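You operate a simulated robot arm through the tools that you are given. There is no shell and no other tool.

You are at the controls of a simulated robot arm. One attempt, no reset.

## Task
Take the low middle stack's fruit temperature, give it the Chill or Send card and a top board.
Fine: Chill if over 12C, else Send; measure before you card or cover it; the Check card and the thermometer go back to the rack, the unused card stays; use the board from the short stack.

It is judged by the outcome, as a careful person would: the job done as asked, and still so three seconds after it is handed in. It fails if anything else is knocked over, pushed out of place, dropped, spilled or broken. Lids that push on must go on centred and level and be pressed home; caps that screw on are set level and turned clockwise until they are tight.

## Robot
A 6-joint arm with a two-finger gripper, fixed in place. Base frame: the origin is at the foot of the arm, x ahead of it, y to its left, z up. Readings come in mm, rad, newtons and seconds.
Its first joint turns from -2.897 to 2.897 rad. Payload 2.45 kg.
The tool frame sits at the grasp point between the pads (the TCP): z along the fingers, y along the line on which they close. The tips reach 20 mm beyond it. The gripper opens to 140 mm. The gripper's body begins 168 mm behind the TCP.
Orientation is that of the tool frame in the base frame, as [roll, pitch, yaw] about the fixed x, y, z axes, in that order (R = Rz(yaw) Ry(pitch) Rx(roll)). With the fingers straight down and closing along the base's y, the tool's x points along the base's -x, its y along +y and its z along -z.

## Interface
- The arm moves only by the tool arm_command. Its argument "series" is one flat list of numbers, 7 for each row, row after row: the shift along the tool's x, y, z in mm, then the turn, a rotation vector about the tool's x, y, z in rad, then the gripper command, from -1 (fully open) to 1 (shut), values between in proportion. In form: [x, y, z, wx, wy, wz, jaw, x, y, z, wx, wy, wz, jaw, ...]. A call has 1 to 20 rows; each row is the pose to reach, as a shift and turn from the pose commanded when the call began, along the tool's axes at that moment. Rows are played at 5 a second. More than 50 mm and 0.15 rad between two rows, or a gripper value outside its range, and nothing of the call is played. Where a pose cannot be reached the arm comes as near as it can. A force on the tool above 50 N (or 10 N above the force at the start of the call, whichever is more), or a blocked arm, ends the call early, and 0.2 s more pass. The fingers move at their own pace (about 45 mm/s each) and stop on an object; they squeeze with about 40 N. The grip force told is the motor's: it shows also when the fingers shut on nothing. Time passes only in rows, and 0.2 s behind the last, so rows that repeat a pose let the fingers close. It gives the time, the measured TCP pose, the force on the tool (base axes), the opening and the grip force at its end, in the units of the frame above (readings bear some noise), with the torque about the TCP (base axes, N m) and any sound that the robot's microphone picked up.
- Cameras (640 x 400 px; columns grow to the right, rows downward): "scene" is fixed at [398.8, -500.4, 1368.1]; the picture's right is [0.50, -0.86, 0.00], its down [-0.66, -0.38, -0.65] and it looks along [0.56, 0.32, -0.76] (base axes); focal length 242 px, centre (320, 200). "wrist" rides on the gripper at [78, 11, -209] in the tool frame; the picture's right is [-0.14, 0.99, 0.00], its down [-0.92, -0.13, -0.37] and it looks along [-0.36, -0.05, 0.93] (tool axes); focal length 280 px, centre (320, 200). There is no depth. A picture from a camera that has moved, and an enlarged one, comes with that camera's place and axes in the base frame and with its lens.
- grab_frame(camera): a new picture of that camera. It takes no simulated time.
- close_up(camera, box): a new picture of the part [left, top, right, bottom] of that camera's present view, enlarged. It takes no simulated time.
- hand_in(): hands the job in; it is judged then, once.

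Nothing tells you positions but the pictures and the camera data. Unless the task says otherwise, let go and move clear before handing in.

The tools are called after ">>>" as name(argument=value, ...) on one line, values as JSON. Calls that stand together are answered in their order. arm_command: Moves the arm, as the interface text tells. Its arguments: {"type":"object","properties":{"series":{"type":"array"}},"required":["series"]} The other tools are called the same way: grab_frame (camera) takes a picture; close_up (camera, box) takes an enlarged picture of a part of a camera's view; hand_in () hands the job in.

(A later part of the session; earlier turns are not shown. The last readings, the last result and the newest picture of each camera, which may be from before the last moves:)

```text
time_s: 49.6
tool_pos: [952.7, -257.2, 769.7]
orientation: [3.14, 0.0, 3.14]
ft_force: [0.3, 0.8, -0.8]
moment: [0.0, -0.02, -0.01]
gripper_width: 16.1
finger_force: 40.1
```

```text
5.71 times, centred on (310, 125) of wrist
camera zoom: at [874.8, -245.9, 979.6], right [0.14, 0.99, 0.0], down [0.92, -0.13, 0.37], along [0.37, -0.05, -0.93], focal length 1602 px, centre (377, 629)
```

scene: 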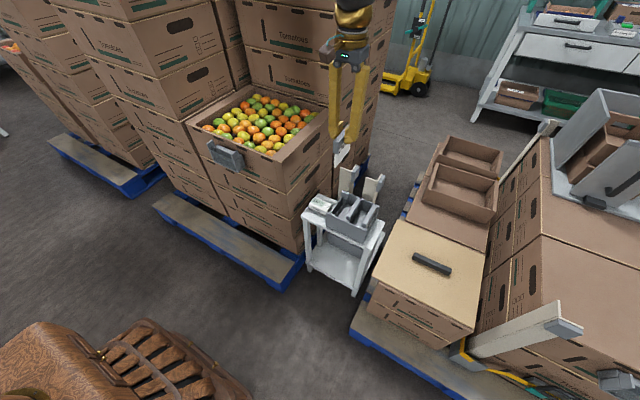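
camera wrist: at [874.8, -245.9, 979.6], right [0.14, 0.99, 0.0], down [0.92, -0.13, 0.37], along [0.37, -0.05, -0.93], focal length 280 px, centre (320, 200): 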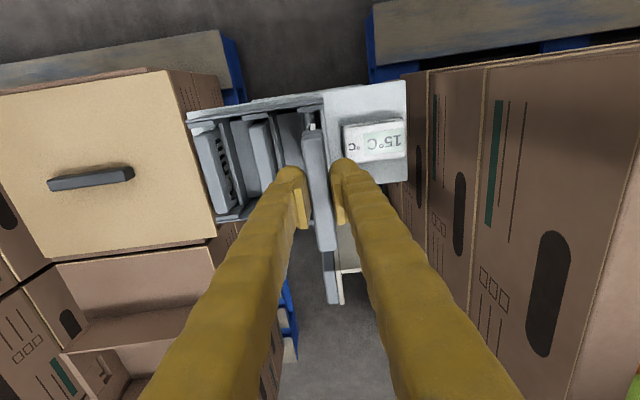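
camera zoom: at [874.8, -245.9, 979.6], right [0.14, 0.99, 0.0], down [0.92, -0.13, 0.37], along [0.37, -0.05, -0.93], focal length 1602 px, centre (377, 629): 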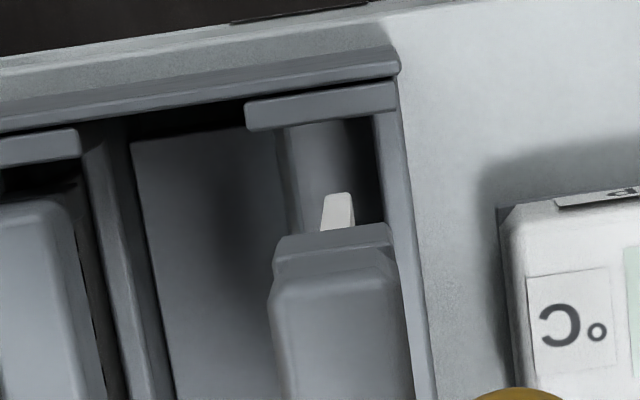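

The card faces are printed on both sides, so orientation suits either way. The held bar is about 3.5 mm too far toward +y; I'll shift and lower to just above the slot for a check.

>>> arm_command(series=[0, -3.5, 0, 0, 0, 0, 1, 0, -3.5, 12, 0, 0, 0, 1, 0, -3.5, 24, 0, 0, 0, 1, 0, -3.5, 24, 0, 0, 0, 1])

>>> close_up(camera="wrist", box=[260, 70, 360, 150])

>>> close_up(camera="scene", box=[320, 175, 370, 225])

```text
time_s: 50.6
tool_pos: [953.8, -260.9, 745.1]
orientation: [3.138, 0.002, 3.141]
ft_force: [0.9, -0.1, -0.3]
moment: [-0.03, -0.01, -0.01]
gripper_width: 16.2
finger_force: 40.2
```

```text
5.00 times, centred on (310, 110) of wrist
camera zoom: at [876.0, -249.7, 954.7], right [0.14, 0.99, 0.0], down [0.92, -0.13, 0.37], along [0.37, -0.05, -0.93], focal length 1402 px, centre (370, 650)
```

zoom: 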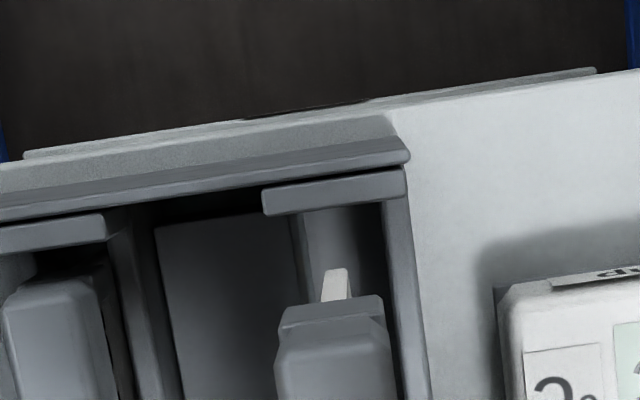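

```text
8.00 times, centred on (345, 200) of scene
camera zoom: at [398.8, -500.4, 1368.1], right [0.5, -0.86, 0.0], down [-0.66, -0.38, -0.65], along [0.56, 0.32, -0.76], focal length 1940 px, centre (120, 200)
```

zoom: 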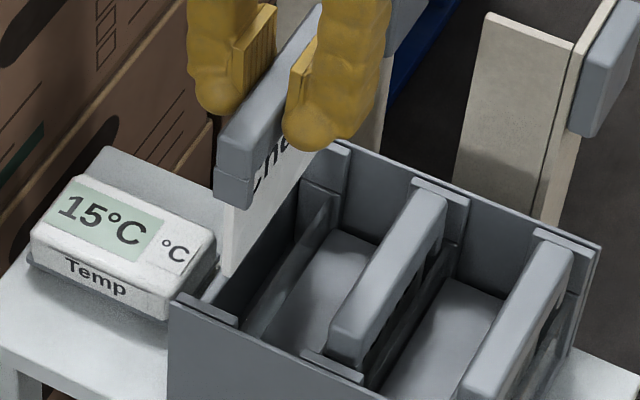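

The card panel (y ≈ -261) is centred on the pocket (y -271 to -250). I'll lower it into the slot, slowly near the bottom.

>>> arm_command(series=[0, 0, 15, 0, 0, 0, 1, 0, 0, 30, 0, 0, 0, 1, 0, 0, 45, 0, 0, 0, 1, 0, 0, 60, 0, 0, 0, 1, 0, 0, 75, 0, 0, 0, 1, 0, 0, 82, 0, 0, 0, 1, 0, 0, 82, 0, 0, 0, 1])

>>> close_up(camera="wrist", box=[220, 70, 400, 260])

>>> close_up(camera="scene", box=[315, 175, 385, 235])

```text
time_s: 52.2
tool_pos: [953.2, -259.8, 663.6]
orientation: [3.14, 0.002, -3.141]
ft_force: [0.2, 0.4, -0.7]
moment: [-0.02, 0.02, -0.02]
gripper_width: 16.3
finger_force: 40.1
```

```text
2.11 times, centred on (310, 165) of wrist
camera zoom: at [875.4, -249.5, 872.7], right [0.14, 0.99, 0.0], down [0.92, -0.13, 0.37], along [0.37, -0.05, -0.93], focal length 590 px, centre (341, 274)
```

zoom: 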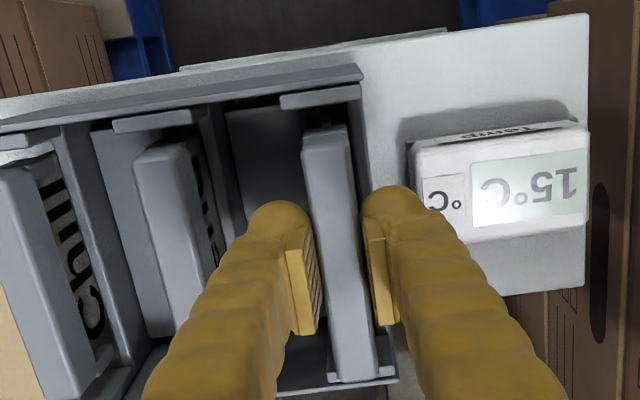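

```text
6.67 times, centred on (350, 205) of scene
camera zoom: at [398.8, -500.4, 1368.1], right [0.5, -0.86, 0.0], down [-0.66, -0.38, -0.65], along [0.56, 0.32, -0.76], focal length 1616 px, centre (120, 167)
```

zoom: 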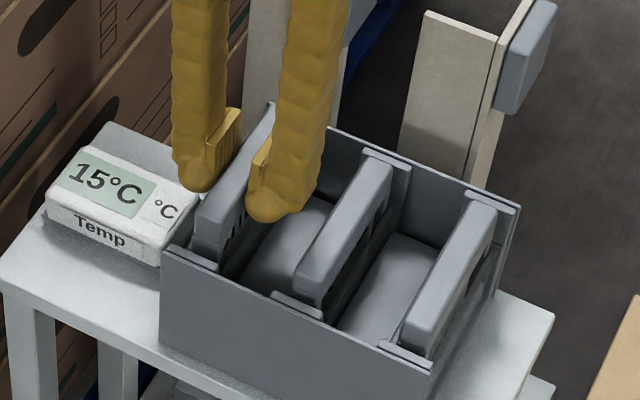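

The card has entered the slot cleanly. I'll lower the rest in small steps until it seats.

>>> arm_command(series=[0, 0, 3, 0, 0, 0, 1, 0, 0, 6, 0, 0, 0, 1, 0, 0, 9, 0, 0, 0, 1])

>>> arm_command(series=[0, 0, 2, 0, 0, 0, 1, 0, 0, 3, 0, 0, 0, 1])

>>> close_up(camera="scene", box=[315, 175, 385, 235])

```text
time_s: 53.0
tool_pos: [953.2, -260.7, 654.3]
orientation: [3.14, 0.005, 3.141]
ft_force: [-2.6, 0.2, 10.3]
moment: [0.05, 0.54, -0.01]
gripper_width: 16.1
finger_force: 40.2
```

```text
time_s: 53.6
tool_pos: [953.7, -261.4, 651.5]
orientation: [-3.141, 0.004, 3.142]
ft_force: [-3.5, -1.0, 33.0]
moment: [-0.04, -0.07, 0.01]
gripper_width: 16.2
finger_force: 40.0
```

```text
6.67 times, centred on (350, 205) of scene
camera zoom: at [398.8, -500.4, 1368.1], right [0.5, -0.86, 0.0], down [-0.66, -0.38, -0.65], along [0.56, 0.32, -0.76], focal length 1616 px, centre (120, 167)
```

zoom: 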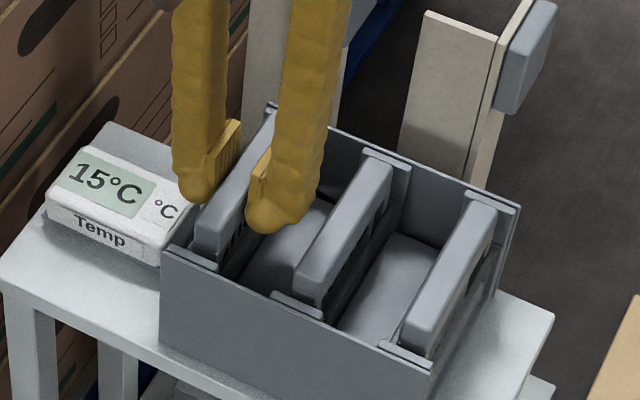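

The card is seated (contact at about z 654, bar level with the other cards). I'll open slightly and rise.

>>> arm_command(series=[0, 0, -3, 0, 0, 0, 1, 0, 0, -3, 0, 0, 0, 0.55, 0, 0, -3, 0, 0, 0, 0.55, 0, 0, -3, 0, 0, 0, 0.55, 0, 0, -30, 0, 0, 0, 0.55, 0, 0, -75, 0, 0, 0, 0.55, 0, 0, -120, 0, 0, 0, 0.55, 0, 0, -120, 0, 0, 0, 0.55])

>>> grab_frame(camera="wrist")

>>> close_up(camera="scene", box=[315, 175, 385, 235])

```text
time_s: 55.4
tool_pos: [953.1, -259.2, 770.5]
orientation: [3.141, 0.002, 3.14]
ft_force: [-0.4, -1.0, -0.2]
moment: [0.0, 0.03, -0.02]
gripper_width: 31.4
finger_force: 0.1
```

```text
taken
camera wrist: at [876.4, -247.3, 981.0], right [0.14, 0.99, 0.0], down [0.92, -0.13, 0.37], along [0.37, -0.05, -0.93], focal length 280 px, centre (320, 200)
```

wrist: 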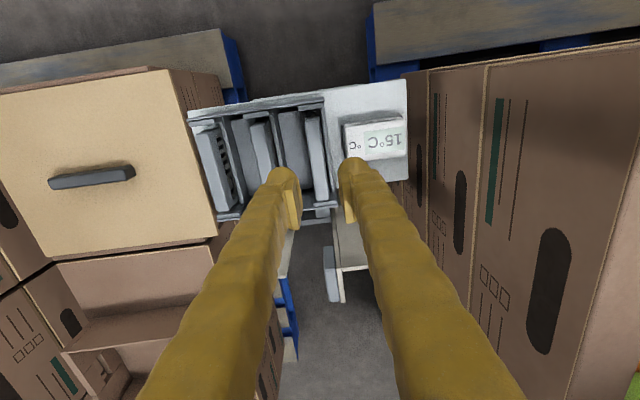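

```text
6.67 times, centred on (350, 205) of scene
camera zoom: at [398.8, -500.4, 1368.1], right [0.5, -0.86, 0.0], down [-0.66, -0.38, -0.65], along [0.56, 0.32, -0.76], focal length 1616 px, centre (120, 167)
```

zoom: 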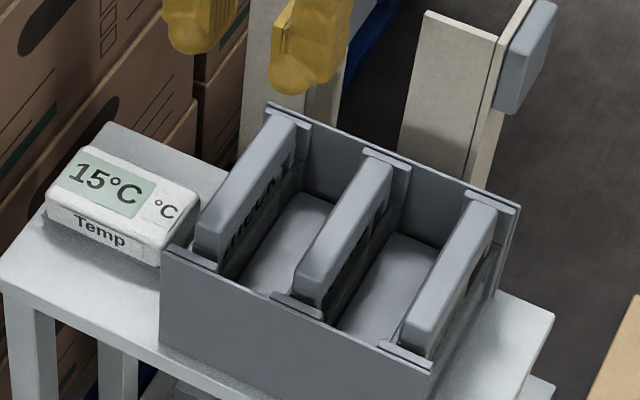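

The Check card sits level with the others. Now I'll measure the Chill card's position relative to it.

>>> close_up(camera="wrist", box=[180, 80, 350, 230])

```text
2.67 times, centred on (265, 155) of wrist
camera zoom: at [876.4, -247.3, 981.0], right [0.14, 0.99, 0.0], down [0.92, -0.13, 0.37], along [0.37, -0.05, -0.93], focal length 748 px, centre (467, 320)
```

zoom: 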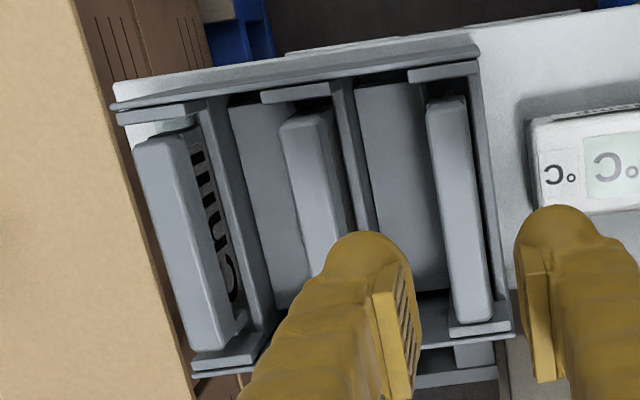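

Chill's bar is centred about 127 mm further toward -y. I'll move over it at the same height with a 36 mm opening and check alignment.

>>> arm_command(series=[0.3, -20, 0, 0, 0, 0, 0.49, 0.7, -60, 0, 0, 0, 0, 0.49, 1.1, -100, 0, 0, 0, 0, 0.49, 1.3, -126.8, 0, 0, 0, 0, 0.49, 1.3, -126.8, 40, 0, 0, 0, 0.49, 1.3, -126.8, 60, 0, 0, 0, 0.49, 1.3, -126.8, 60, 0, 0, 0, 0.49])

>>> grab_frame(camera="wrist")

>>> close_up(camera="wrist", box=[240, 80, 400, 260])

>>> close_up(camera="scene", box=[315, 165, 395, 245])

```text
time_s: 57.0
tool_pos: [951.7, -386.7, 709.7]
orientation: [3.14, 0.002, 3.141]
ft_force: [0.4, 0.2, 0.1]
moment: [0.0, 0.0, 0.06]
gripper_width: 35.9
finger_force: 0.0
```

```text
taken
camera wrist: at [873.7, -376.1, 919.3], right [0.14, 0.99, 0.0], down [0.92, -0.13, 0.37], along [0.37, -0.05, -0.93], focal length 280 px, centre (320, 200)
```

wrist: 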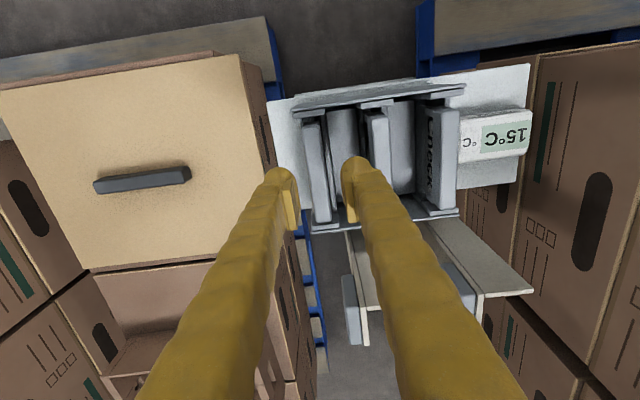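

```text
2.22 times, centred on (320, 170) of wrist
camera zoom: at [873.7, -376.1, 919.3], right [0.14, 0.99, 0.0], down [0.92, -0.13, 0.37], along [0.37, -0.05, -0.93], focal length 623 px, centre (320, 267)
```

zoom: 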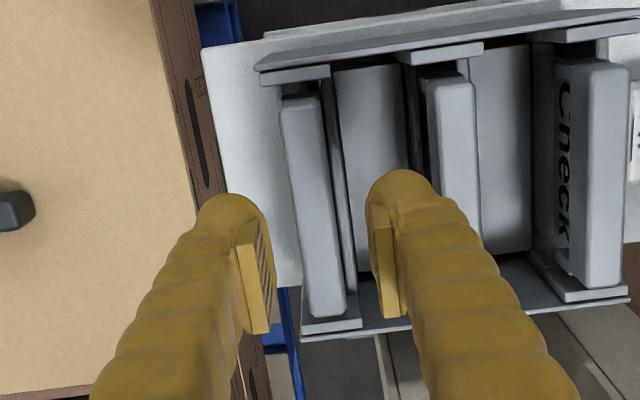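

```text
5.00 times, centred on (355, 205) of scene
camera zoom: at [398.8, -500.4, 1368.1], right [0.5, -0.86, 0.0], down [-0.66, -0.38, -0.65], along [0.56, 0.32, -0.76], focal length 1212 px, centre (145, 175)
```

zoom: 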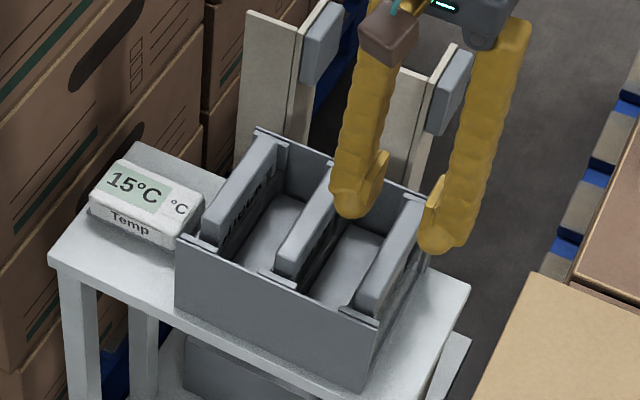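

The bar is about 2.5 mm toward -y of the tool axis; I'll shift, descend to about z 657 and close on it.

>>> arm_command(series=[0, -2.5, 15, 0, 0, 0, 0.49, 0, -2.5, 35, 0, 0, 0, 0.49, 0, -2.5, 48, 0, 0, 0, 0.49, 0, -2.5, 53, 0, 0, 0, 0.49, 0, -2.5, 53, 0, 0, 0, 0.49])

>>> close_up(camera="wrist", box=[240, 80, 400, 260])

>>> close_up(camera="scene", box=[315, 165, 395, 245])

```text
time_s: 58.2
tool_pos: [951.6, -391.9, 655.4]
orientation: [3.138, 0.002, -3.141]
ft_force: [-0.3, 0.1, -0.2]
moment: [0.0, 0.0, 0.01]
gripper_width: 35.7
finger_force: 0.0
```

```text
2.22 times, centred on (320, 170) of wrist
camera zoom: at [874.2, -380.0, 866.2], right [0.14, 0.99, 0.0], down [0.92, -0.13, 0.37], along [0.37, -0.05, -0.93], focal length 623 px, centre (320, 267)
```

zoom: 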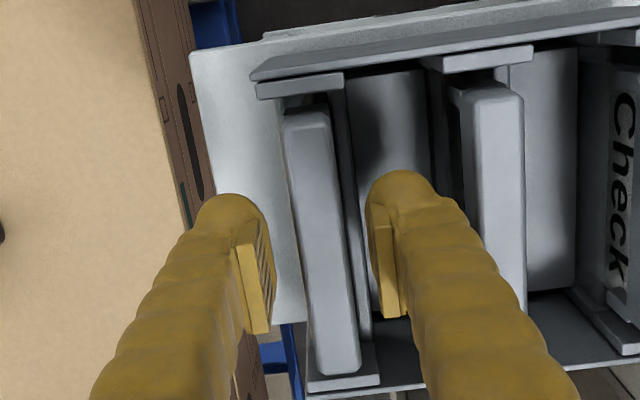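

```text
5.00 times, centred on (355, 205) of scene
camera zoom: at [398.8, -500.4, 1368.1], right [0.5, -0.86, 0.0], down [-0.66, -0.38, -0.65], along [0.56, 0.32, -0.76], focal length 1212 px, centre (145, 175)
```

zoom: 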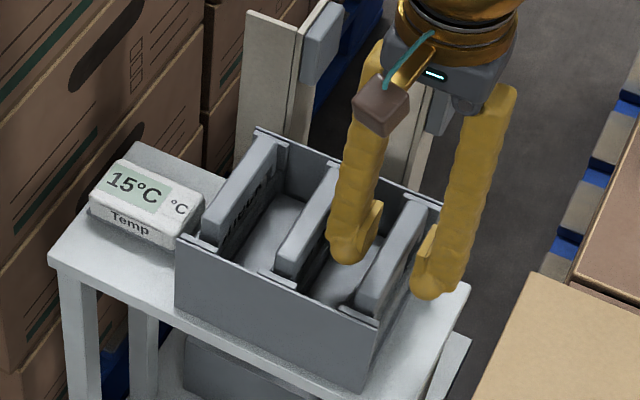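

The bar is now centred between the pads. Closing the gripper.

>>> arm_command(series=[0, 0, 0, 0, 0, 0, 1, 0, 0, 0, 0, 0, 0, 1, 0, 0, 0, 0, 0, 0, 1, 0, 0, 0, 0, 0, 0, 1])

>>> close_up(camera="wrist", box=[240, 80, 400, 260])

```text
time_s: 59.2
tool_pos: [951.9, -390.5, 656.5]
orientation: [3.139, 0.002, 3.141]
ft_force: [0.3, 0.5, 0.0]
moment: [0.02, 0.01, -0.01]
gripper_width: 16.2
finger_force: 39.6
```

```text
2.22 times, centred on (320, 170) of wrist
camera zoom: at [874.2, -379.9, 866.3], right [0.14, 0.99, 0.0], down [0.92, -0.13, 0.37], along [0.37, -0.05, -0.93], focal length 623 px, centre (320, 267)
```

zoom: 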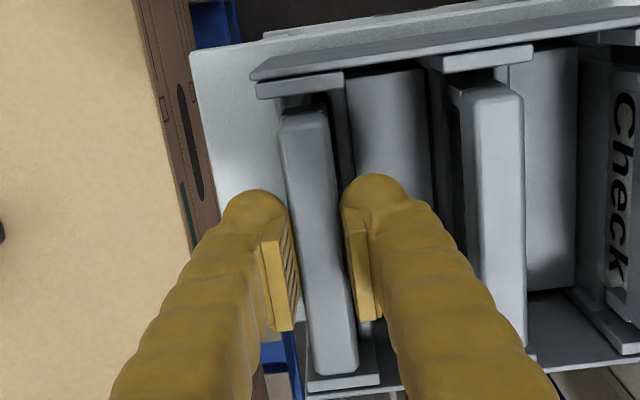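

Chill is gripped at 16.2 mm. I'll lift it straight up well clear of the rack.

>>> arm_command(series=[0, 0, -10, 0, 0, 0, 1, 0, 0, -30, 0, 0, 0, 1, 0, 0, -60, 0, 0, 0, 1, 0, 0, -100, 0, 0, 0, 1, 0, 0, -145, 0, 0, 0, 1, 0, 0, -190, 0, 0, 0, 1, 0, 0, -235, 0, 0, 0, 1, 0, 0, -280, 0, 0, 0, 1, 0, 0, -318, 0, 0, 0, 1])

>>> close_up(camera="scene", box=[310, 90, 410, 240])

>>> grab_frame(camera="wrist")

```text
time_s: 61.2
tool_pos: [951.2, -392.7, 975.9]
orientation: [3.14, 0.002, -3.141]
ft_force: [-0.5, -0.4, -0.9]
moment: [-0.03, 0.03, -0.04]
gripper_width: 16.3
finger_force: 39.9
```

```text
2.67 times, centred on (360, 165) of scene
camera zoom: at [398.8, -500.4, 1368.1], right [0.5, -0.86, 0.0], down [-0.66, -0.38, -0.65], along [0.56, 0.32, -0.76], focal length 647 px, centre (213, 293)
```

zoom: 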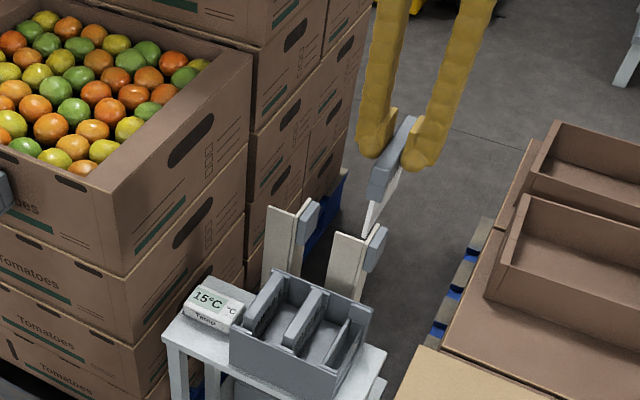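

```text
taken
camera wrist: at [873.1, -381.6, 1186.4], right [0.14, 0.99, 0.0], down [0.92, -0.13, 0.37], along [0.37, -0.05, -0.93], focal length 280 px, centre (320, 200)
```

wrist: 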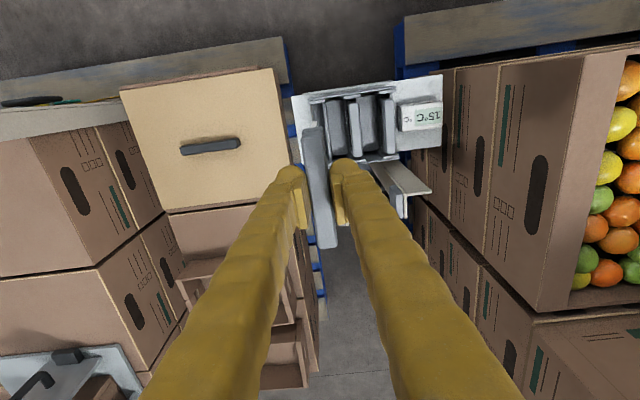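

Chill is out; Check and Send remain in place. I'll carry it to above the box's card pocket while turning it back 90°.

>>> arm_command(series=[4, 20, 0, 0, 0, -0.06, 1, 13, 64, 0, 0, 0, -0.18, 1, 22, 108, 0, 0, 0, -0.31, 1, 31, 152, 0, 0, 0, -0.44, 1, 40, 196, 0, 0, 0, -0.57, 1, 49, 240, 0, 0, 0, -0.7, 1, 58, 284, 0, 0, 0, -0.83, 1, 67, 328, 0, 0, 0, -0.96, 1, 76, 372, 0, 0, 0, -1.09, 1, 85, 416, 0, 0, 0, -1.22, 1, 94, 460, 0, 0, 0, -1.35, 1, 103, 504, 0, 0, 0, -1.46, 1, 111, 542, 0, 0, 0, -1.54, 1, 114, 558, 0, 0, 0, -1.5708, 1, 114, 558, 0, 0, 0, -1.5708, 1])

>>> grab_frame(camera="wrist")

>>> close_up(camera="scene", box=[170, 60, 270, 180])

```text
time_s: 64.4
tool_pos: [839.0, 163.6, 978.4]
orientation: [-3.141, 0.001, -1.57]
ft_force: [0.5, 0.7, -0.1]
moment: [-0.06, -0.02, 0.0]
gripper_width: 16.2
finger_force: 40.6
```

```text
taken
camera wrist: at [827.3, 86.3, 1187.8], right [-0.99, 0.14, 0.0], down [0.13, 0.92, 0.37], along [0.05, 0.37, -0.93], focal length 280 px, centre (320, 200)
```

wrist: 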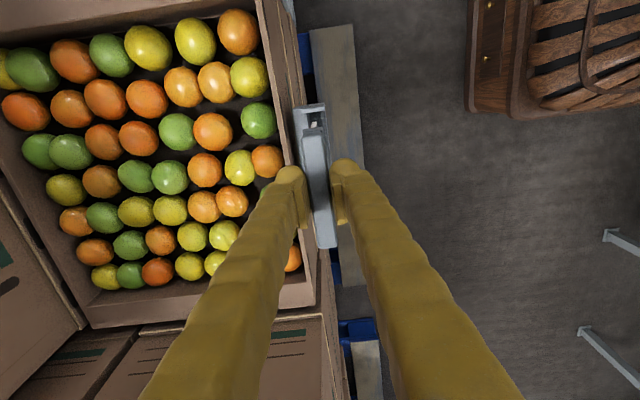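

```text
3.33 times, centred on (220, 120) of scene
camera zoom: at [398.8, -500.4, 1368.1], right [0.5, -0.86, 0.0], down [-0.66, -0.38, -0.65], along [0.56, 0.32, -0.76], focal length 808 px, centre (653, 467)
```

zoom: 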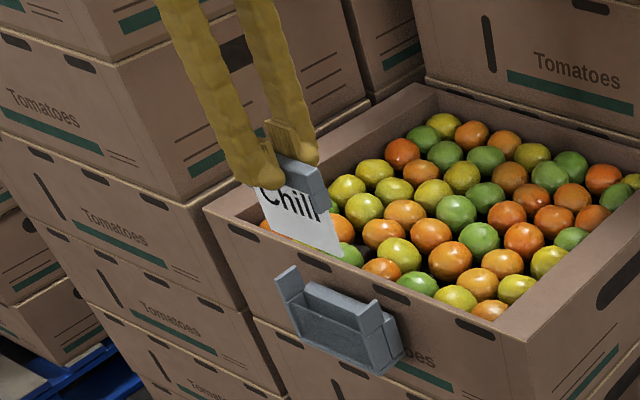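

The tool is about 2–3 mm short in y. I'll check the panel against the pocket in close-up.

>>> close_up(camera="wrist", box=[270, 80, 370, 180])

>>> close_up(camera="wrist", box=[280, 90, 360, 260])

```text
4.00 times, centred on (320, 130) of wrist
camera zoom: at [827.3, 86.3, 1187.8], right [-0.99, 0.14, 0.0], down [0.13, 0.92, 0.37], along [0.05, 0.37, -0.93], focal length 1122 px, centre (320, 480)
```

zoom: 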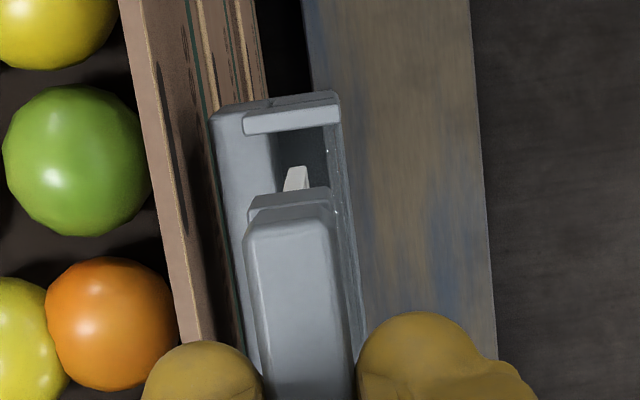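

```text
2.35 times, centred on (320, 175) of wrist
camera zoom: at [827.3, 86.3, 1187.8], right [-0.99, 0.14, 0.0], down [0.13, 0.92, 0.37], along [0.05, 0.37, -0.93], focal length 660 px, centre (320, 259)
```

zoom: 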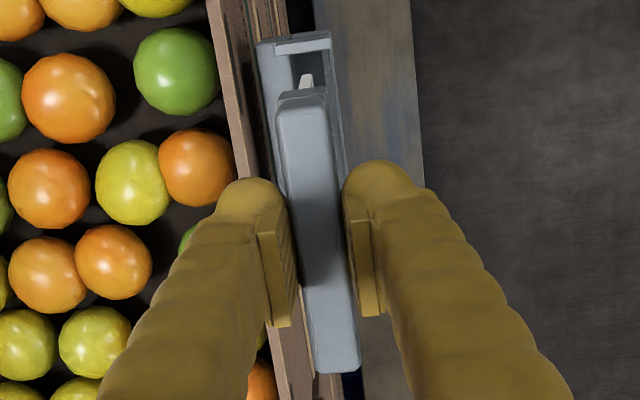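

I'll shift 2 mm toward +y and lower to just above the pocket, then check again.

>>> arm_command(series=[-2, 0, 10, 0, 0, 0, 1, -2, 0, 30, 0, 0, 0, 1, -2, 0, 48, 0, 0, 0, 1, -2, 0, 48, 0, 0, 0, 1])

>>> close_up(camera="wrist", box=[270, 80, 370, 180])

>>> close_up(camera="scene", box=[195, 110, 265, 180])

```text
time_s: 65.4
tool_pos: [839.0, 169.1, 928.4]
orientation: [-3.14, 0.002, -1.57]
ft_force: [0.6, 0.9, -0.5]
moment: [-0.01, -0.02, -0.02]
gripper_width: 16.3
finger_force: 40.1
```

```text
4.00 times, centred on (320, 130) of wrist
camera zoom: at [828.1, 91.3, 1137.8], right [-0.99, 0.14, 0.0], down [0.13, 0.92, 0.37], along [0.05, 0.37, -0.93], focal length 1122 px, centre (320, 480)
```

zoom: 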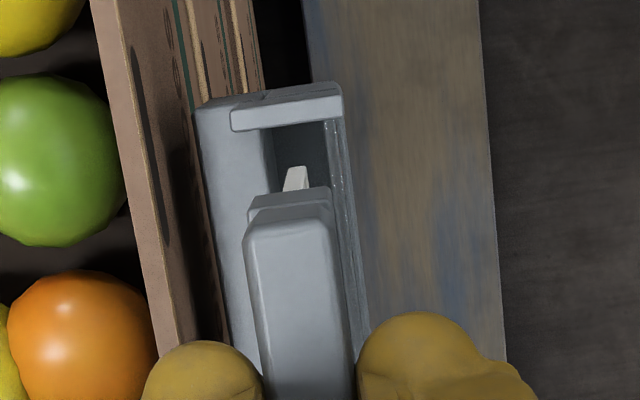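

```text
5.71 times, centred on (230, 145) of scene
camera zoom: at [398.8, -500.4, 1368.1], right [0.5, -0.86, 0.0], down [-0.66, -0.38, -0.65], along [0.56, 0.32, -0.76], focal length 1386 px, centre (834, 514)
```

zoom: 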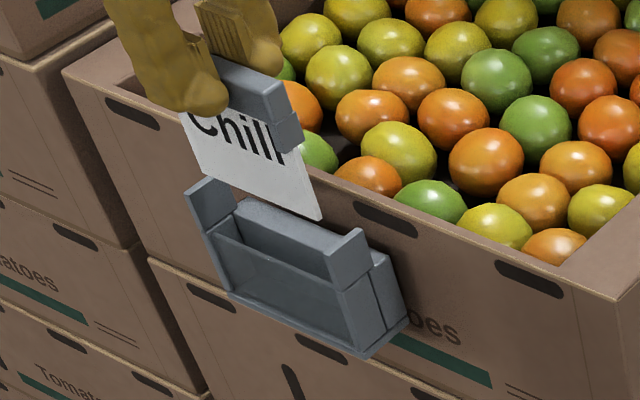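

The panel is centred on the pocket in x and within tolerance of the ears in y. I'll lower into the pocket in steps.

>>> arm_command(series=[1, 0.7, 10, 0, 0, 0, 1, 1, 0.7, 25, 0, 0, 0, 1, 1, 0.7, 40, 0, 0, 0, 1, 1, 0.7, 55, 0, 0, 0, 1, 1, 0.7, 66, 0, 0, 0, 1, 1, 0.7, 66, 0, 0, 0, 1])

>>> close_up(camera="wrist", box=[270, 80, 370, 180])

>>> close_up(camera="scene", box=[195, 110, 265, 180])

```text
time_s: 66.8
tool_pos: [838.5, 166.6, 861.5]
orientation: [-3.139, 0.002, -1.571]
ft_force: [0.8, -0.6, -0.4]
moment: [-0.02, 0.01, -0.02]
gripper_width: 16.1
finger_force: 39.6
```

```text
4.00 times, centred on (320, 130) of wrist
camera zoom: at [827.4, 88.8, 1071.6], right [-0.99, 0.14, 0.0], down [0.13, 0.92, 0.37], along [0.05, 0.37, -0.93], focal length 1122 px, centre (320, 480)
```

zoom: 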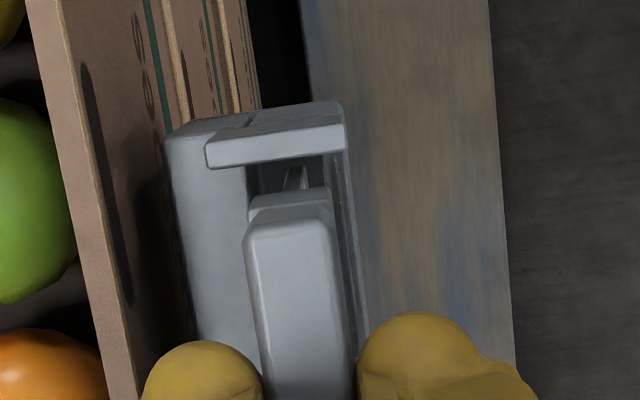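

```text
5.71 times, centred on (230, 145) of scene
camera zoom: at [398.8, -500.4, 1368.1], right [0.5, -0.86, 0.0], down [-0.66, -0.38, -0.65], along [0.56, 0.32, -0.76], focal length 1386 px, centre (834, 514)
```

zoom: 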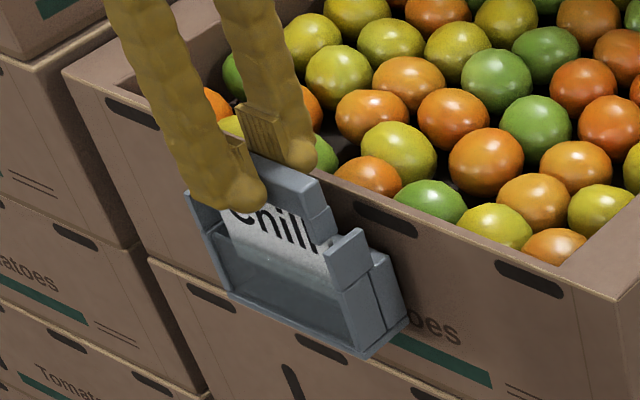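

The panel is inside the pocket and the bar lines up between the ears. I'll lower the rest gently until it seats.

>>> arm_command(series=[0, 0, 5, 0, 0, 0, 1, 0, 0, 10, 0, 0, 0, 1, 0, 0, 15, 0, 0, 0, 1, 0, 0, 19, 0, 0, 0, 1])

>>> arm_command(series=[0, 0, 2, 0, 0, 0, 1, 0, 0, 4, 0, 0, 0, 1, 0, 0, 6, 0, 0, 0, 1])

>>> close_up(camera="wrist", box=[250, 80, 390, 260])

>>> close_up(camera="scene", box=[195, 110, 265, 180])

```text
time_s: 67.8
tool_pos: [838.3, 168.2, 843.1]
orientation: [-3.139, 0.002, -1.571]
ft_force: [0.5, 0.2, -0.8]
moment: [-0.01, -0.03, -0.01]
gripper_width: 16.2
finger_force: 40.1
```

```text
time_s: 68.6
tool_pos: [836.8, 169.2, 836.0]
orientation: [-3.14, 0.002, -1.57]
ft_force: [0.1, -0.2, 0.1]
moment: [0.01, 0.01, 0.02]
gripper_width: 16.4
finger_force: 40.7
```

```text
2.22 times, centred on (320, 170) of wrist
camera zoom: at [826.5, 91.1, 1046.5], right [-0.99, 0.14, 0.0], down [0.13, 0.92, 0.37], along [0.05, 0.37, -0.93], focal length 623 px, centre (320, 267)
```

zoom: 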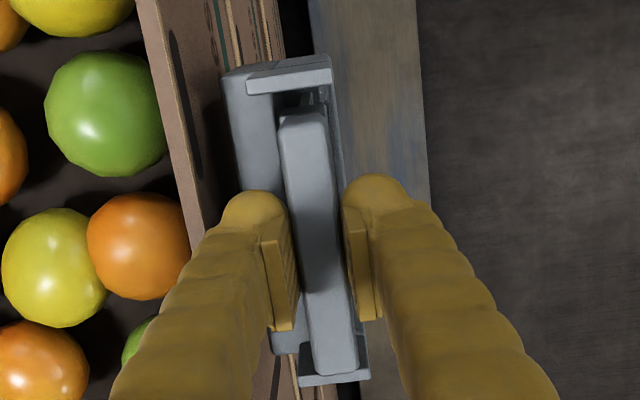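

```text
5.71 times, centred on (230, 145) of scene
camera zoom: at [398.8, -500.4, 1368.1], right [0.5, -0.86, 0.0], down [-0.66, -0.38, -0.65], along [0.56, 0.32, -0.76], focal length 1386 px, centre (834, 514)
```

zoom: 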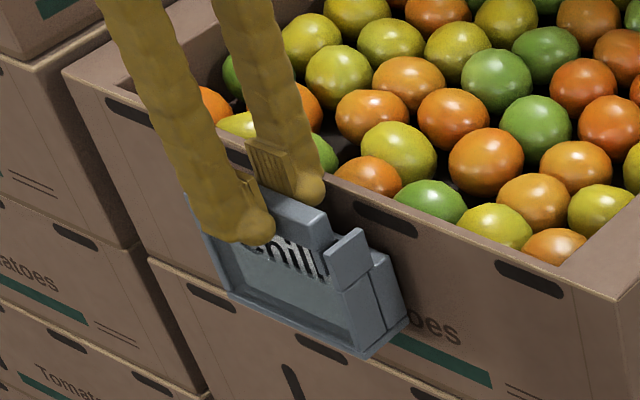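

No seating force yet; a few more millimetres in 1 mm steps.

>>> arm_command(series=[0, 0, 1, 0, 0, 0, 1, 0, 0, 2, 0, 0, 0, 1])

>>> arm_command(series=[0, 0, 1, 0, 0, 0, 1, 0, 0, 2, 0, 0, 0, 1])

>>> close_up(camera="scene", box=[200, 130, 260, 180])

```text
time_s: 69.2
tool_pos: [838.3, 170.3, 833.9]
orientation: [-3.14, 0.001, -1.571]
ft_force: [-0.6, 0.2, -0.1]
moment: [-0.04, 0.02, -0.01]
gripper_width: 16.3
finger_force: 39.7
```

```text
time_s: 69.8
tool_pos: [838.8, 168.7, 833.8]
orientation: [-3.137, 0.001, -1.57]
ft_force: [-0.4, -0.1, 30.6]
moment: [0.1, 0.0, 0.02]
gripper_width: 16.2
finger_force: 40.3
```

```text
8.00 times, centred on (230, 155) of scene
camera zoom: at [398.8, -500.4, 1368.1], right [0.5, -0.86, 0.0], down [-0.66, -0.38, -0.65], along [0.56, 0.32, -0.76], focal length 1940 px, centre (1040, 560)
```

zoom: 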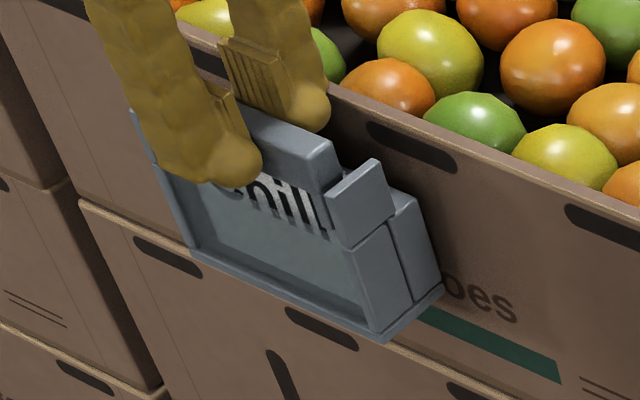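

Chill is seated (30 N straight through the bar). I'll open just a few millimetres, shifted away from the rim, and rise.

>>> arm_command(series=[0, 0, -2, 0, 0, 0, 1, 0, 1, -2, 0, 0, 0, 0.68, 0, 1.5, -2, 0, 0, 0, 0.66, 0, 1.5, -2, 0, 0, 0, 0.66, 0, 1.5, -8, 0, 0, 0, 0.66, 0, 1.5, -18, 0, 0, 0, 0.66, 0, 1.5, -30, 0, 0, 0, 0.66, 0, 1.5, -70, 0, 0, 0, 0.66, 0, 1.5, -110, 0, 0, 0, 0.66, 0, 1.5, -150, 0, 0, 0, 0.66])

>>> close_up(camera="scene", box=[200, 130, 260, 180])

>>> grab_frame(camera="wrist")

```text
time_s: 72.0
tool_pos: [831.4, 165.6, 979.9]
orientation: [-3.141, 0.0, -1.57]
ft_force: [0.9, -0.3, -0.2]
moment: [-0.01, 0.05, 0.0]
gripper_width: 23.8
finger_force: 0.0
```

```text
8.00 times, centred on (230, 155) of scene
camera zoom: at [398.8, -500.4, 1368.1], right [0.5, -0.86, 0.0], down [-0.66, -0.38, -0.65], along [0.56, 0.32, -0.76], focal length 1940 px, centre (1040, 560)
```

zoom: 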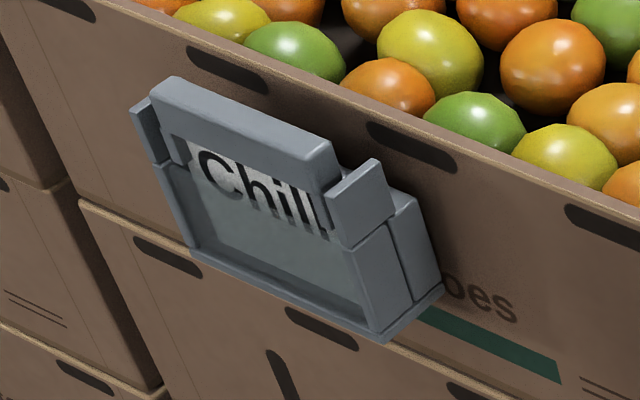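

```text
taken
camera wrist: at [821.7, 88.2, 1189.6], right [-0.99, 0.14, 0.0], down [0.13, 0.92, 0.37], along [0.05, 0.37, -0.93], focal length 280 px, centre (320, 200)
```

wrist: 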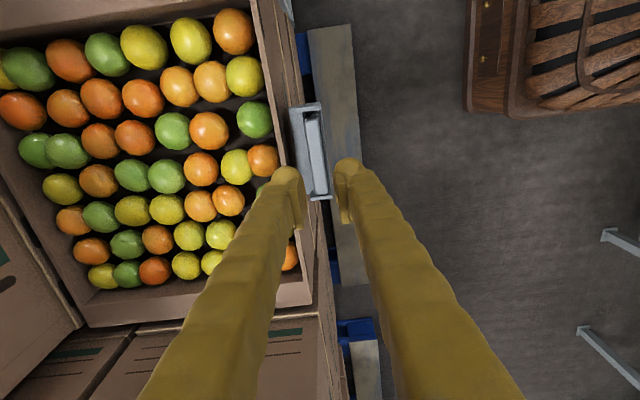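

The Chill card is seated in the pocket just as the Check card was. Next I'll survey the box rim from above to plan where the board must sit.

>>> arm_command(series=[20, -20, -15, 0, 0, 0, 0.66, 45, -50, -35, 0, 0, 0, 0.66, 70, -80, -60, 0, 0, 0, 0.66, 90, -105, -90, 0, 0, 0, 0.66, 105, -125, -120, 0, 0, 0, 0.66, 105, -125, -150, 0, 0, 0, 0.66, 105, -125, -150, 0, 0, 0, 0.66])

>>> grab_frame(camera="wrist")

>>> close_up(camera="scene", box=[175, 60, 355, 180])

```text
time_s: 73.6
tool_pos: [959.7, 63.2, 1133.3]
orientation: [-3.139, 0.001, -1.571]
ft_force: [0.1, -1.2, -0.5]
moment: [0.0, -0.03, 0.01]
gripper_width: 23.6
finger_force: 0.1
```

```text
taken
camera wrist: at [948.8, -14.7, 1343.1], right [-0.99, 0.14, 0.0], down [0.13, 0.92, 0.37], along [0.05, 0.37, -0.93], focal length 280 px, centre (320, 200)
```

wrist: 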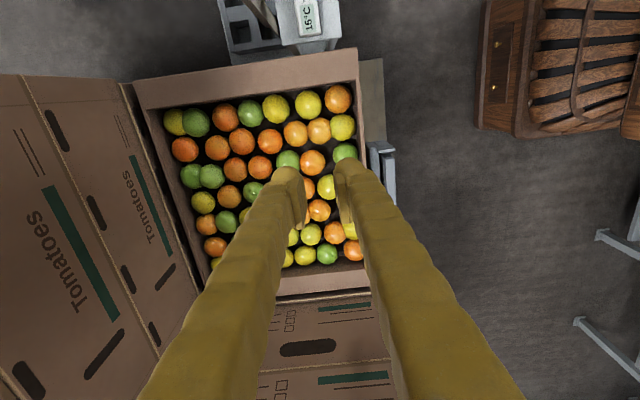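

```text
3.33 times, centred on (265, 120) of scene
camera zoom: at [398.8, -500.4, 1368.1], right [0.5, -0.86, 0.0], down [-0.66, -0.38, -0.65], along [0.56, 0.32, -0.76], focal length 808 px, centre (503, 467)
```

zoom: 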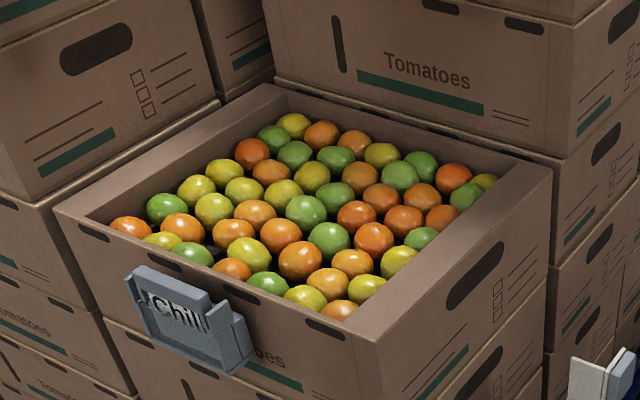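

>>> close_up(camera="wrist", box=[125, 40, 385, 200])

>>> close_up(camera="wrist", box=[120, 150, 400, 320])

>>> close_up(camera="scene", box=[260, 100, 345, 165])

>>> close_up(camera="scene", box=[185, 75, 270, 140])

```text
2.46 times, centred on (255, 120) of wrist
camera zoom: at [948.8, -14.7, 1343.1], right [-0.99, 0.14, 0.0], down [0.13, 0.92, 0.37], along [0.05, 0.37, -0.93], focal length 690 px, centre (480, 397)
```

zoom: 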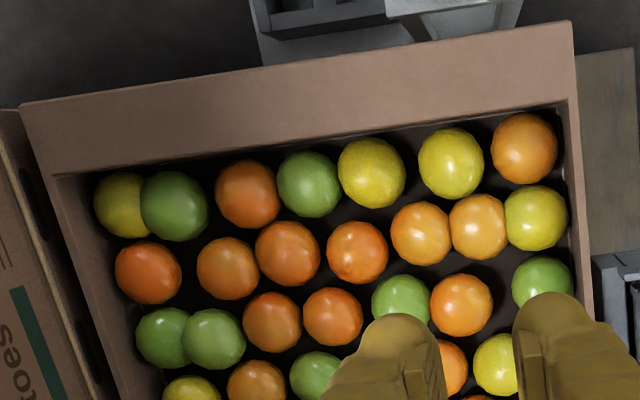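

```text
2.29 times, centred on (260, 235) of wrist
camera zoom: at [948.8, -14.7, 1343.1], right [-0.99, 0.14, 0.0], down [0.13, 0.92, 0.37], along [0.05, 0.37, -0.93], focal length 641 px, centre (457, 120)
```

zoom: 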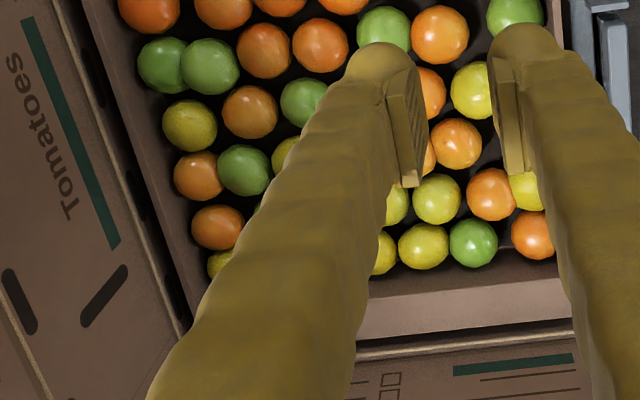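

```text
6.15 times, centred on (302, 132) of scene
camera zoom: at [398.8, -500.4, 1368.1], right [0.5, -0.86, 0.0], down [-0.66, -0.38, -0.65], along [0.56, 0.32, -0.76], focal length 1492 px, centre (428, 615)
```

zoom: 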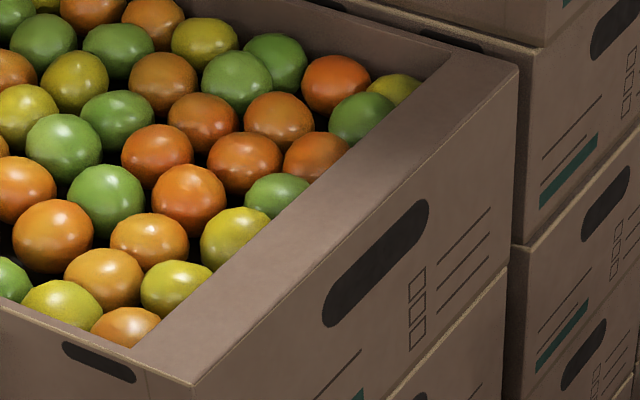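

```text
6.15 times, centred on (228, 108) of scene
camera zoom: at [398.8, -500.4, 1368.1], right [0.5, -0.86, 0.0], down [-0.66, -0.38, -0.65], along [0.56, 0.32, -0.76], focal length 1492 px, centre (889, 769)
```

zoom: 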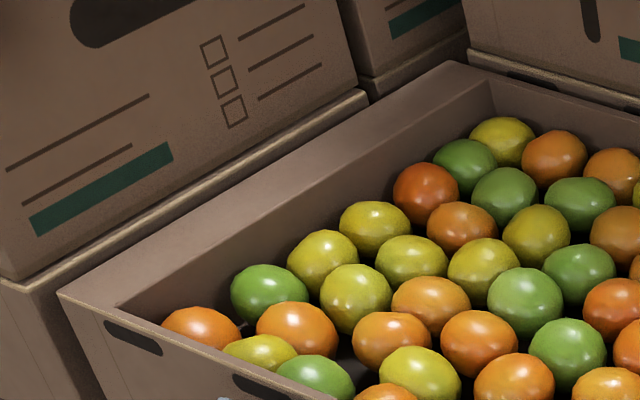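

The box rim is at z ≈ 822, about 385 × 484 mm outside with ~50 mm flat flanges on its ±y sides; the opening is roughly 370 × 392 mm. Next I'll fly over to the short stack to measure the board and its handle.

>>> arm_command(series=[20, 0, 10, 0, 0, 0, 0.2, 60, 0, 20, 0, 0, 0, 0.2, 105, -1, 30, 0, 0, 0, 0.2, 150, -1, 40, 0, 0, 0, 0.2, 195, -1, 50, 0, 0, 0, 0.2, 240, -2, 60, 0, 0, 0, 0.2, 285, -2, 70, 0, 0, 0, 0.2, 330, -2, 80, 0, 0, 0, 0.2, 375, -3, 90, 0, 0, 0, 0.2, 420, -3, 100, 0, 0, 0, 0.2, 465, -4, 110, 0, 0, 0, 0.2, 510, -4, 120, 0, 0, 0, 0.2, 555, -5, 130, 0, 0, 0, 0.2, 595, -5, 135, 0, 0, 0, 0.2, 625, -5, 140, 0, 0, 0, 0.2, 640, -5, 140, 0, 0, 0, 0.2, 640, -5, 140, 0, 0, 0, 0.2])

>>> grab_frame(camera="wrist")

>>> grab_frame(camera="scene")

```text
time_s: 77.2
tool_pos: [966.8, -575.2, 991.5]
orientation: [-3.14, 0.003, -1.57]
ft_force: [0.0, 0.9, -0.1]
moment: [-0.01, 0.05, -0.01]
gripper_width: 55.8
finger_force: 0.1
```

```text
taken
camera wrist: at [955.8, -652.0, 1201.5], right [-0.99, 0.14, 0.0], down [0.13, 0.92, 0.37], along [0.05, 0.37, -0.93], focal length 280 px, centre (320, 200)
```

wrist: 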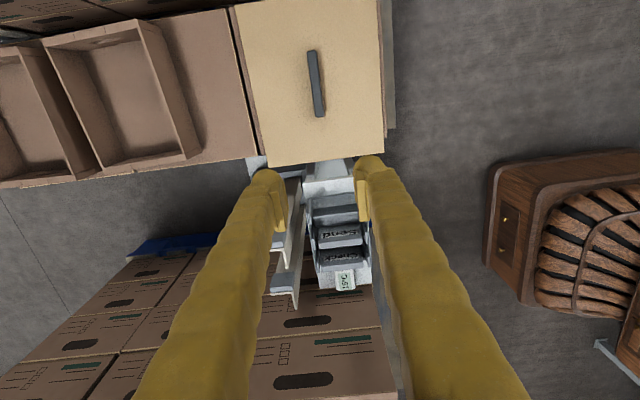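

```text
taken
```

scene: 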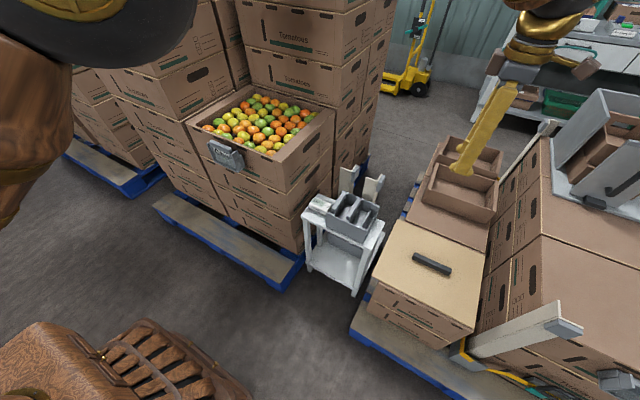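

The board's top is near z ≈ 505, about 300 × 350 mm with the handle near (965, -663), long axis along y. I'll descend toward the handle for a close look.

>>> arm_command(series=[20, 1, 40, 0, 0, 0, 0.2, 45, 1, 80, 0, 0, 0, 0.2, 70, 1, 120, 0, 0, 0, 0.2, 88, 1, 160, 0, 0, 0, 0.2, 88, 1, 205, 0, 0, 0, 0.2, 88, 1, 250, 0, 0, 0, 0.2, 88, 1, 285, 0, 0, 0, 0.2, 88, 1, 300, 0, 0, 0, 0.2, 88, 1, 300, 0, 0, 0, 0.2])

>>> grab_frame(camera="wrist")

>>> grab_frame(camera="scene")

```text
time_s: 79.2
tool_pos: [965.1, -661.8, 691.5]
orientation: [-3.14, 0.001, -1.571]
ft_force: [-0.1, -0.1, -0.4]
moment: [0.04, -0.05, 0.03]
gripper_width: 55.8
finger_force: 0.1
```

```text
taken
camera wrist: at [953.7, -740.9, 901.5], right [-0.99, 0.14, 0.0], down [0.13, 0.92, 0.37], along [0.05, 0.37, -0.93], focal length 280 px, centre (320, 200)
```

wrist: 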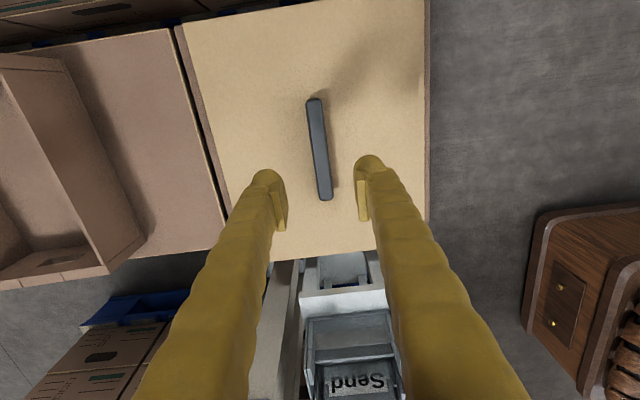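

```text
taken
```

scene: 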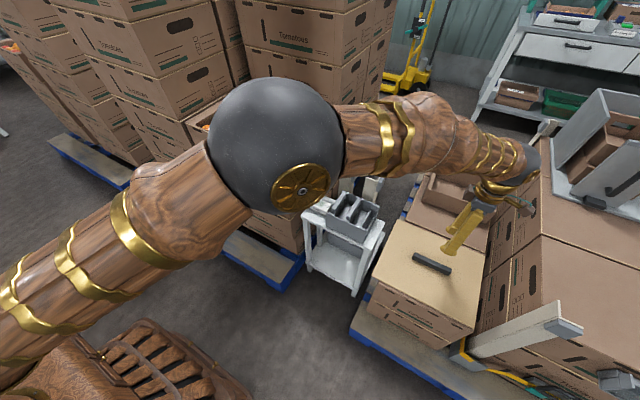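

The handle is centred under the tool. I'll zoom in on it and on the clearance between the board and the neighbouring stack.

>>> close_up(camera="wrist", box=[280, 80, 370, 210])

>>> close_up(camera="scene", box=[405, 240, 465, 285])

>>> close_up(camera="scene", box=[420, 140, 560, 350])

>>> close_up(camera="wrist", box=[160, 0, 460, 130])

```text
3.08 times, centred on (325, 145) of wrist
camera zoom: at [953.7, -740.9, 901.5], right [-0.99, 0.14, 0.0], down [0.13, 0.92, 0.37], along [0.05, 0.37, -0.93], focal length 863 px, centre (305, 369)
```

zoom: 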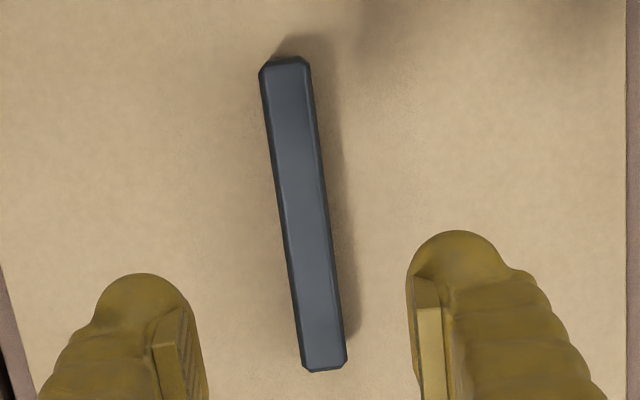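

```text
8.89 times, centred on (435, 262) of scene
camera zoom: at [398.8, -500.4, 1368.1], right [0.5, -0.86, 0.0], down [-0.66, -0.38, -0.65], along [0.56, 0.32, -0.76], focal length 2155 px, centre (-702, -356)
```

zoom: 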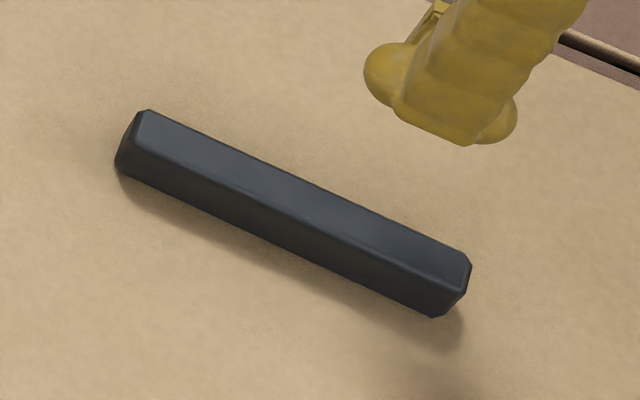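

```text
1.90 times, centred on (490, 245) of scene
camera zoom: at [398.8, -500.4, 1368.1], right [0.5, -0.86, 0.0], down [-0.66, -0.38, -0.65], along [0.56, 0.32, -0.76], focal length 462 px, centre (-4, 114)
```

zoom: 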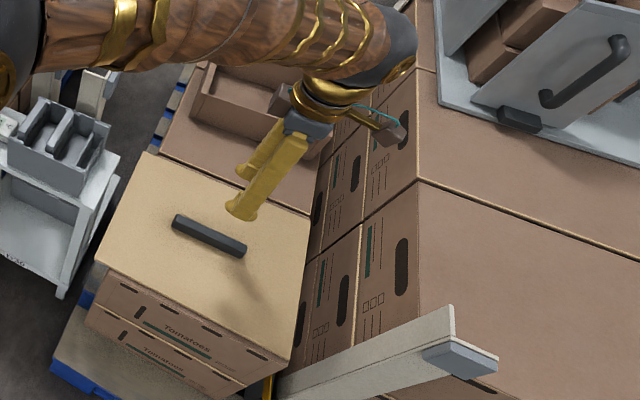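

```text
2.13 times, centred on (310, 65) of wrist
camera zoom: at [953.7, -740.9, 901.5], right [-0.99, 0.14, 0.0], down [0.13, 0.92, 0.37], along [0.05, 0.37, -0.93], focal length 598 px, centre (341, 488)
```

zoom: 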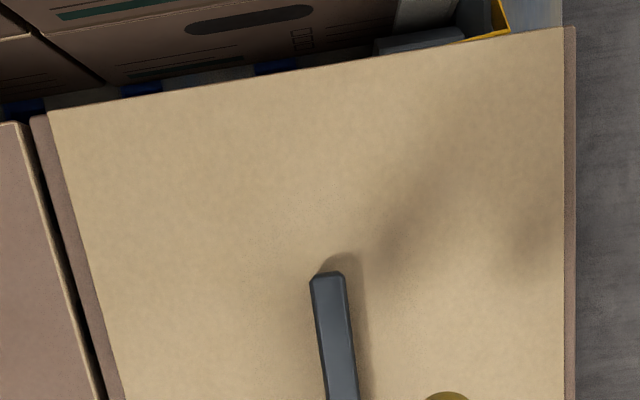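

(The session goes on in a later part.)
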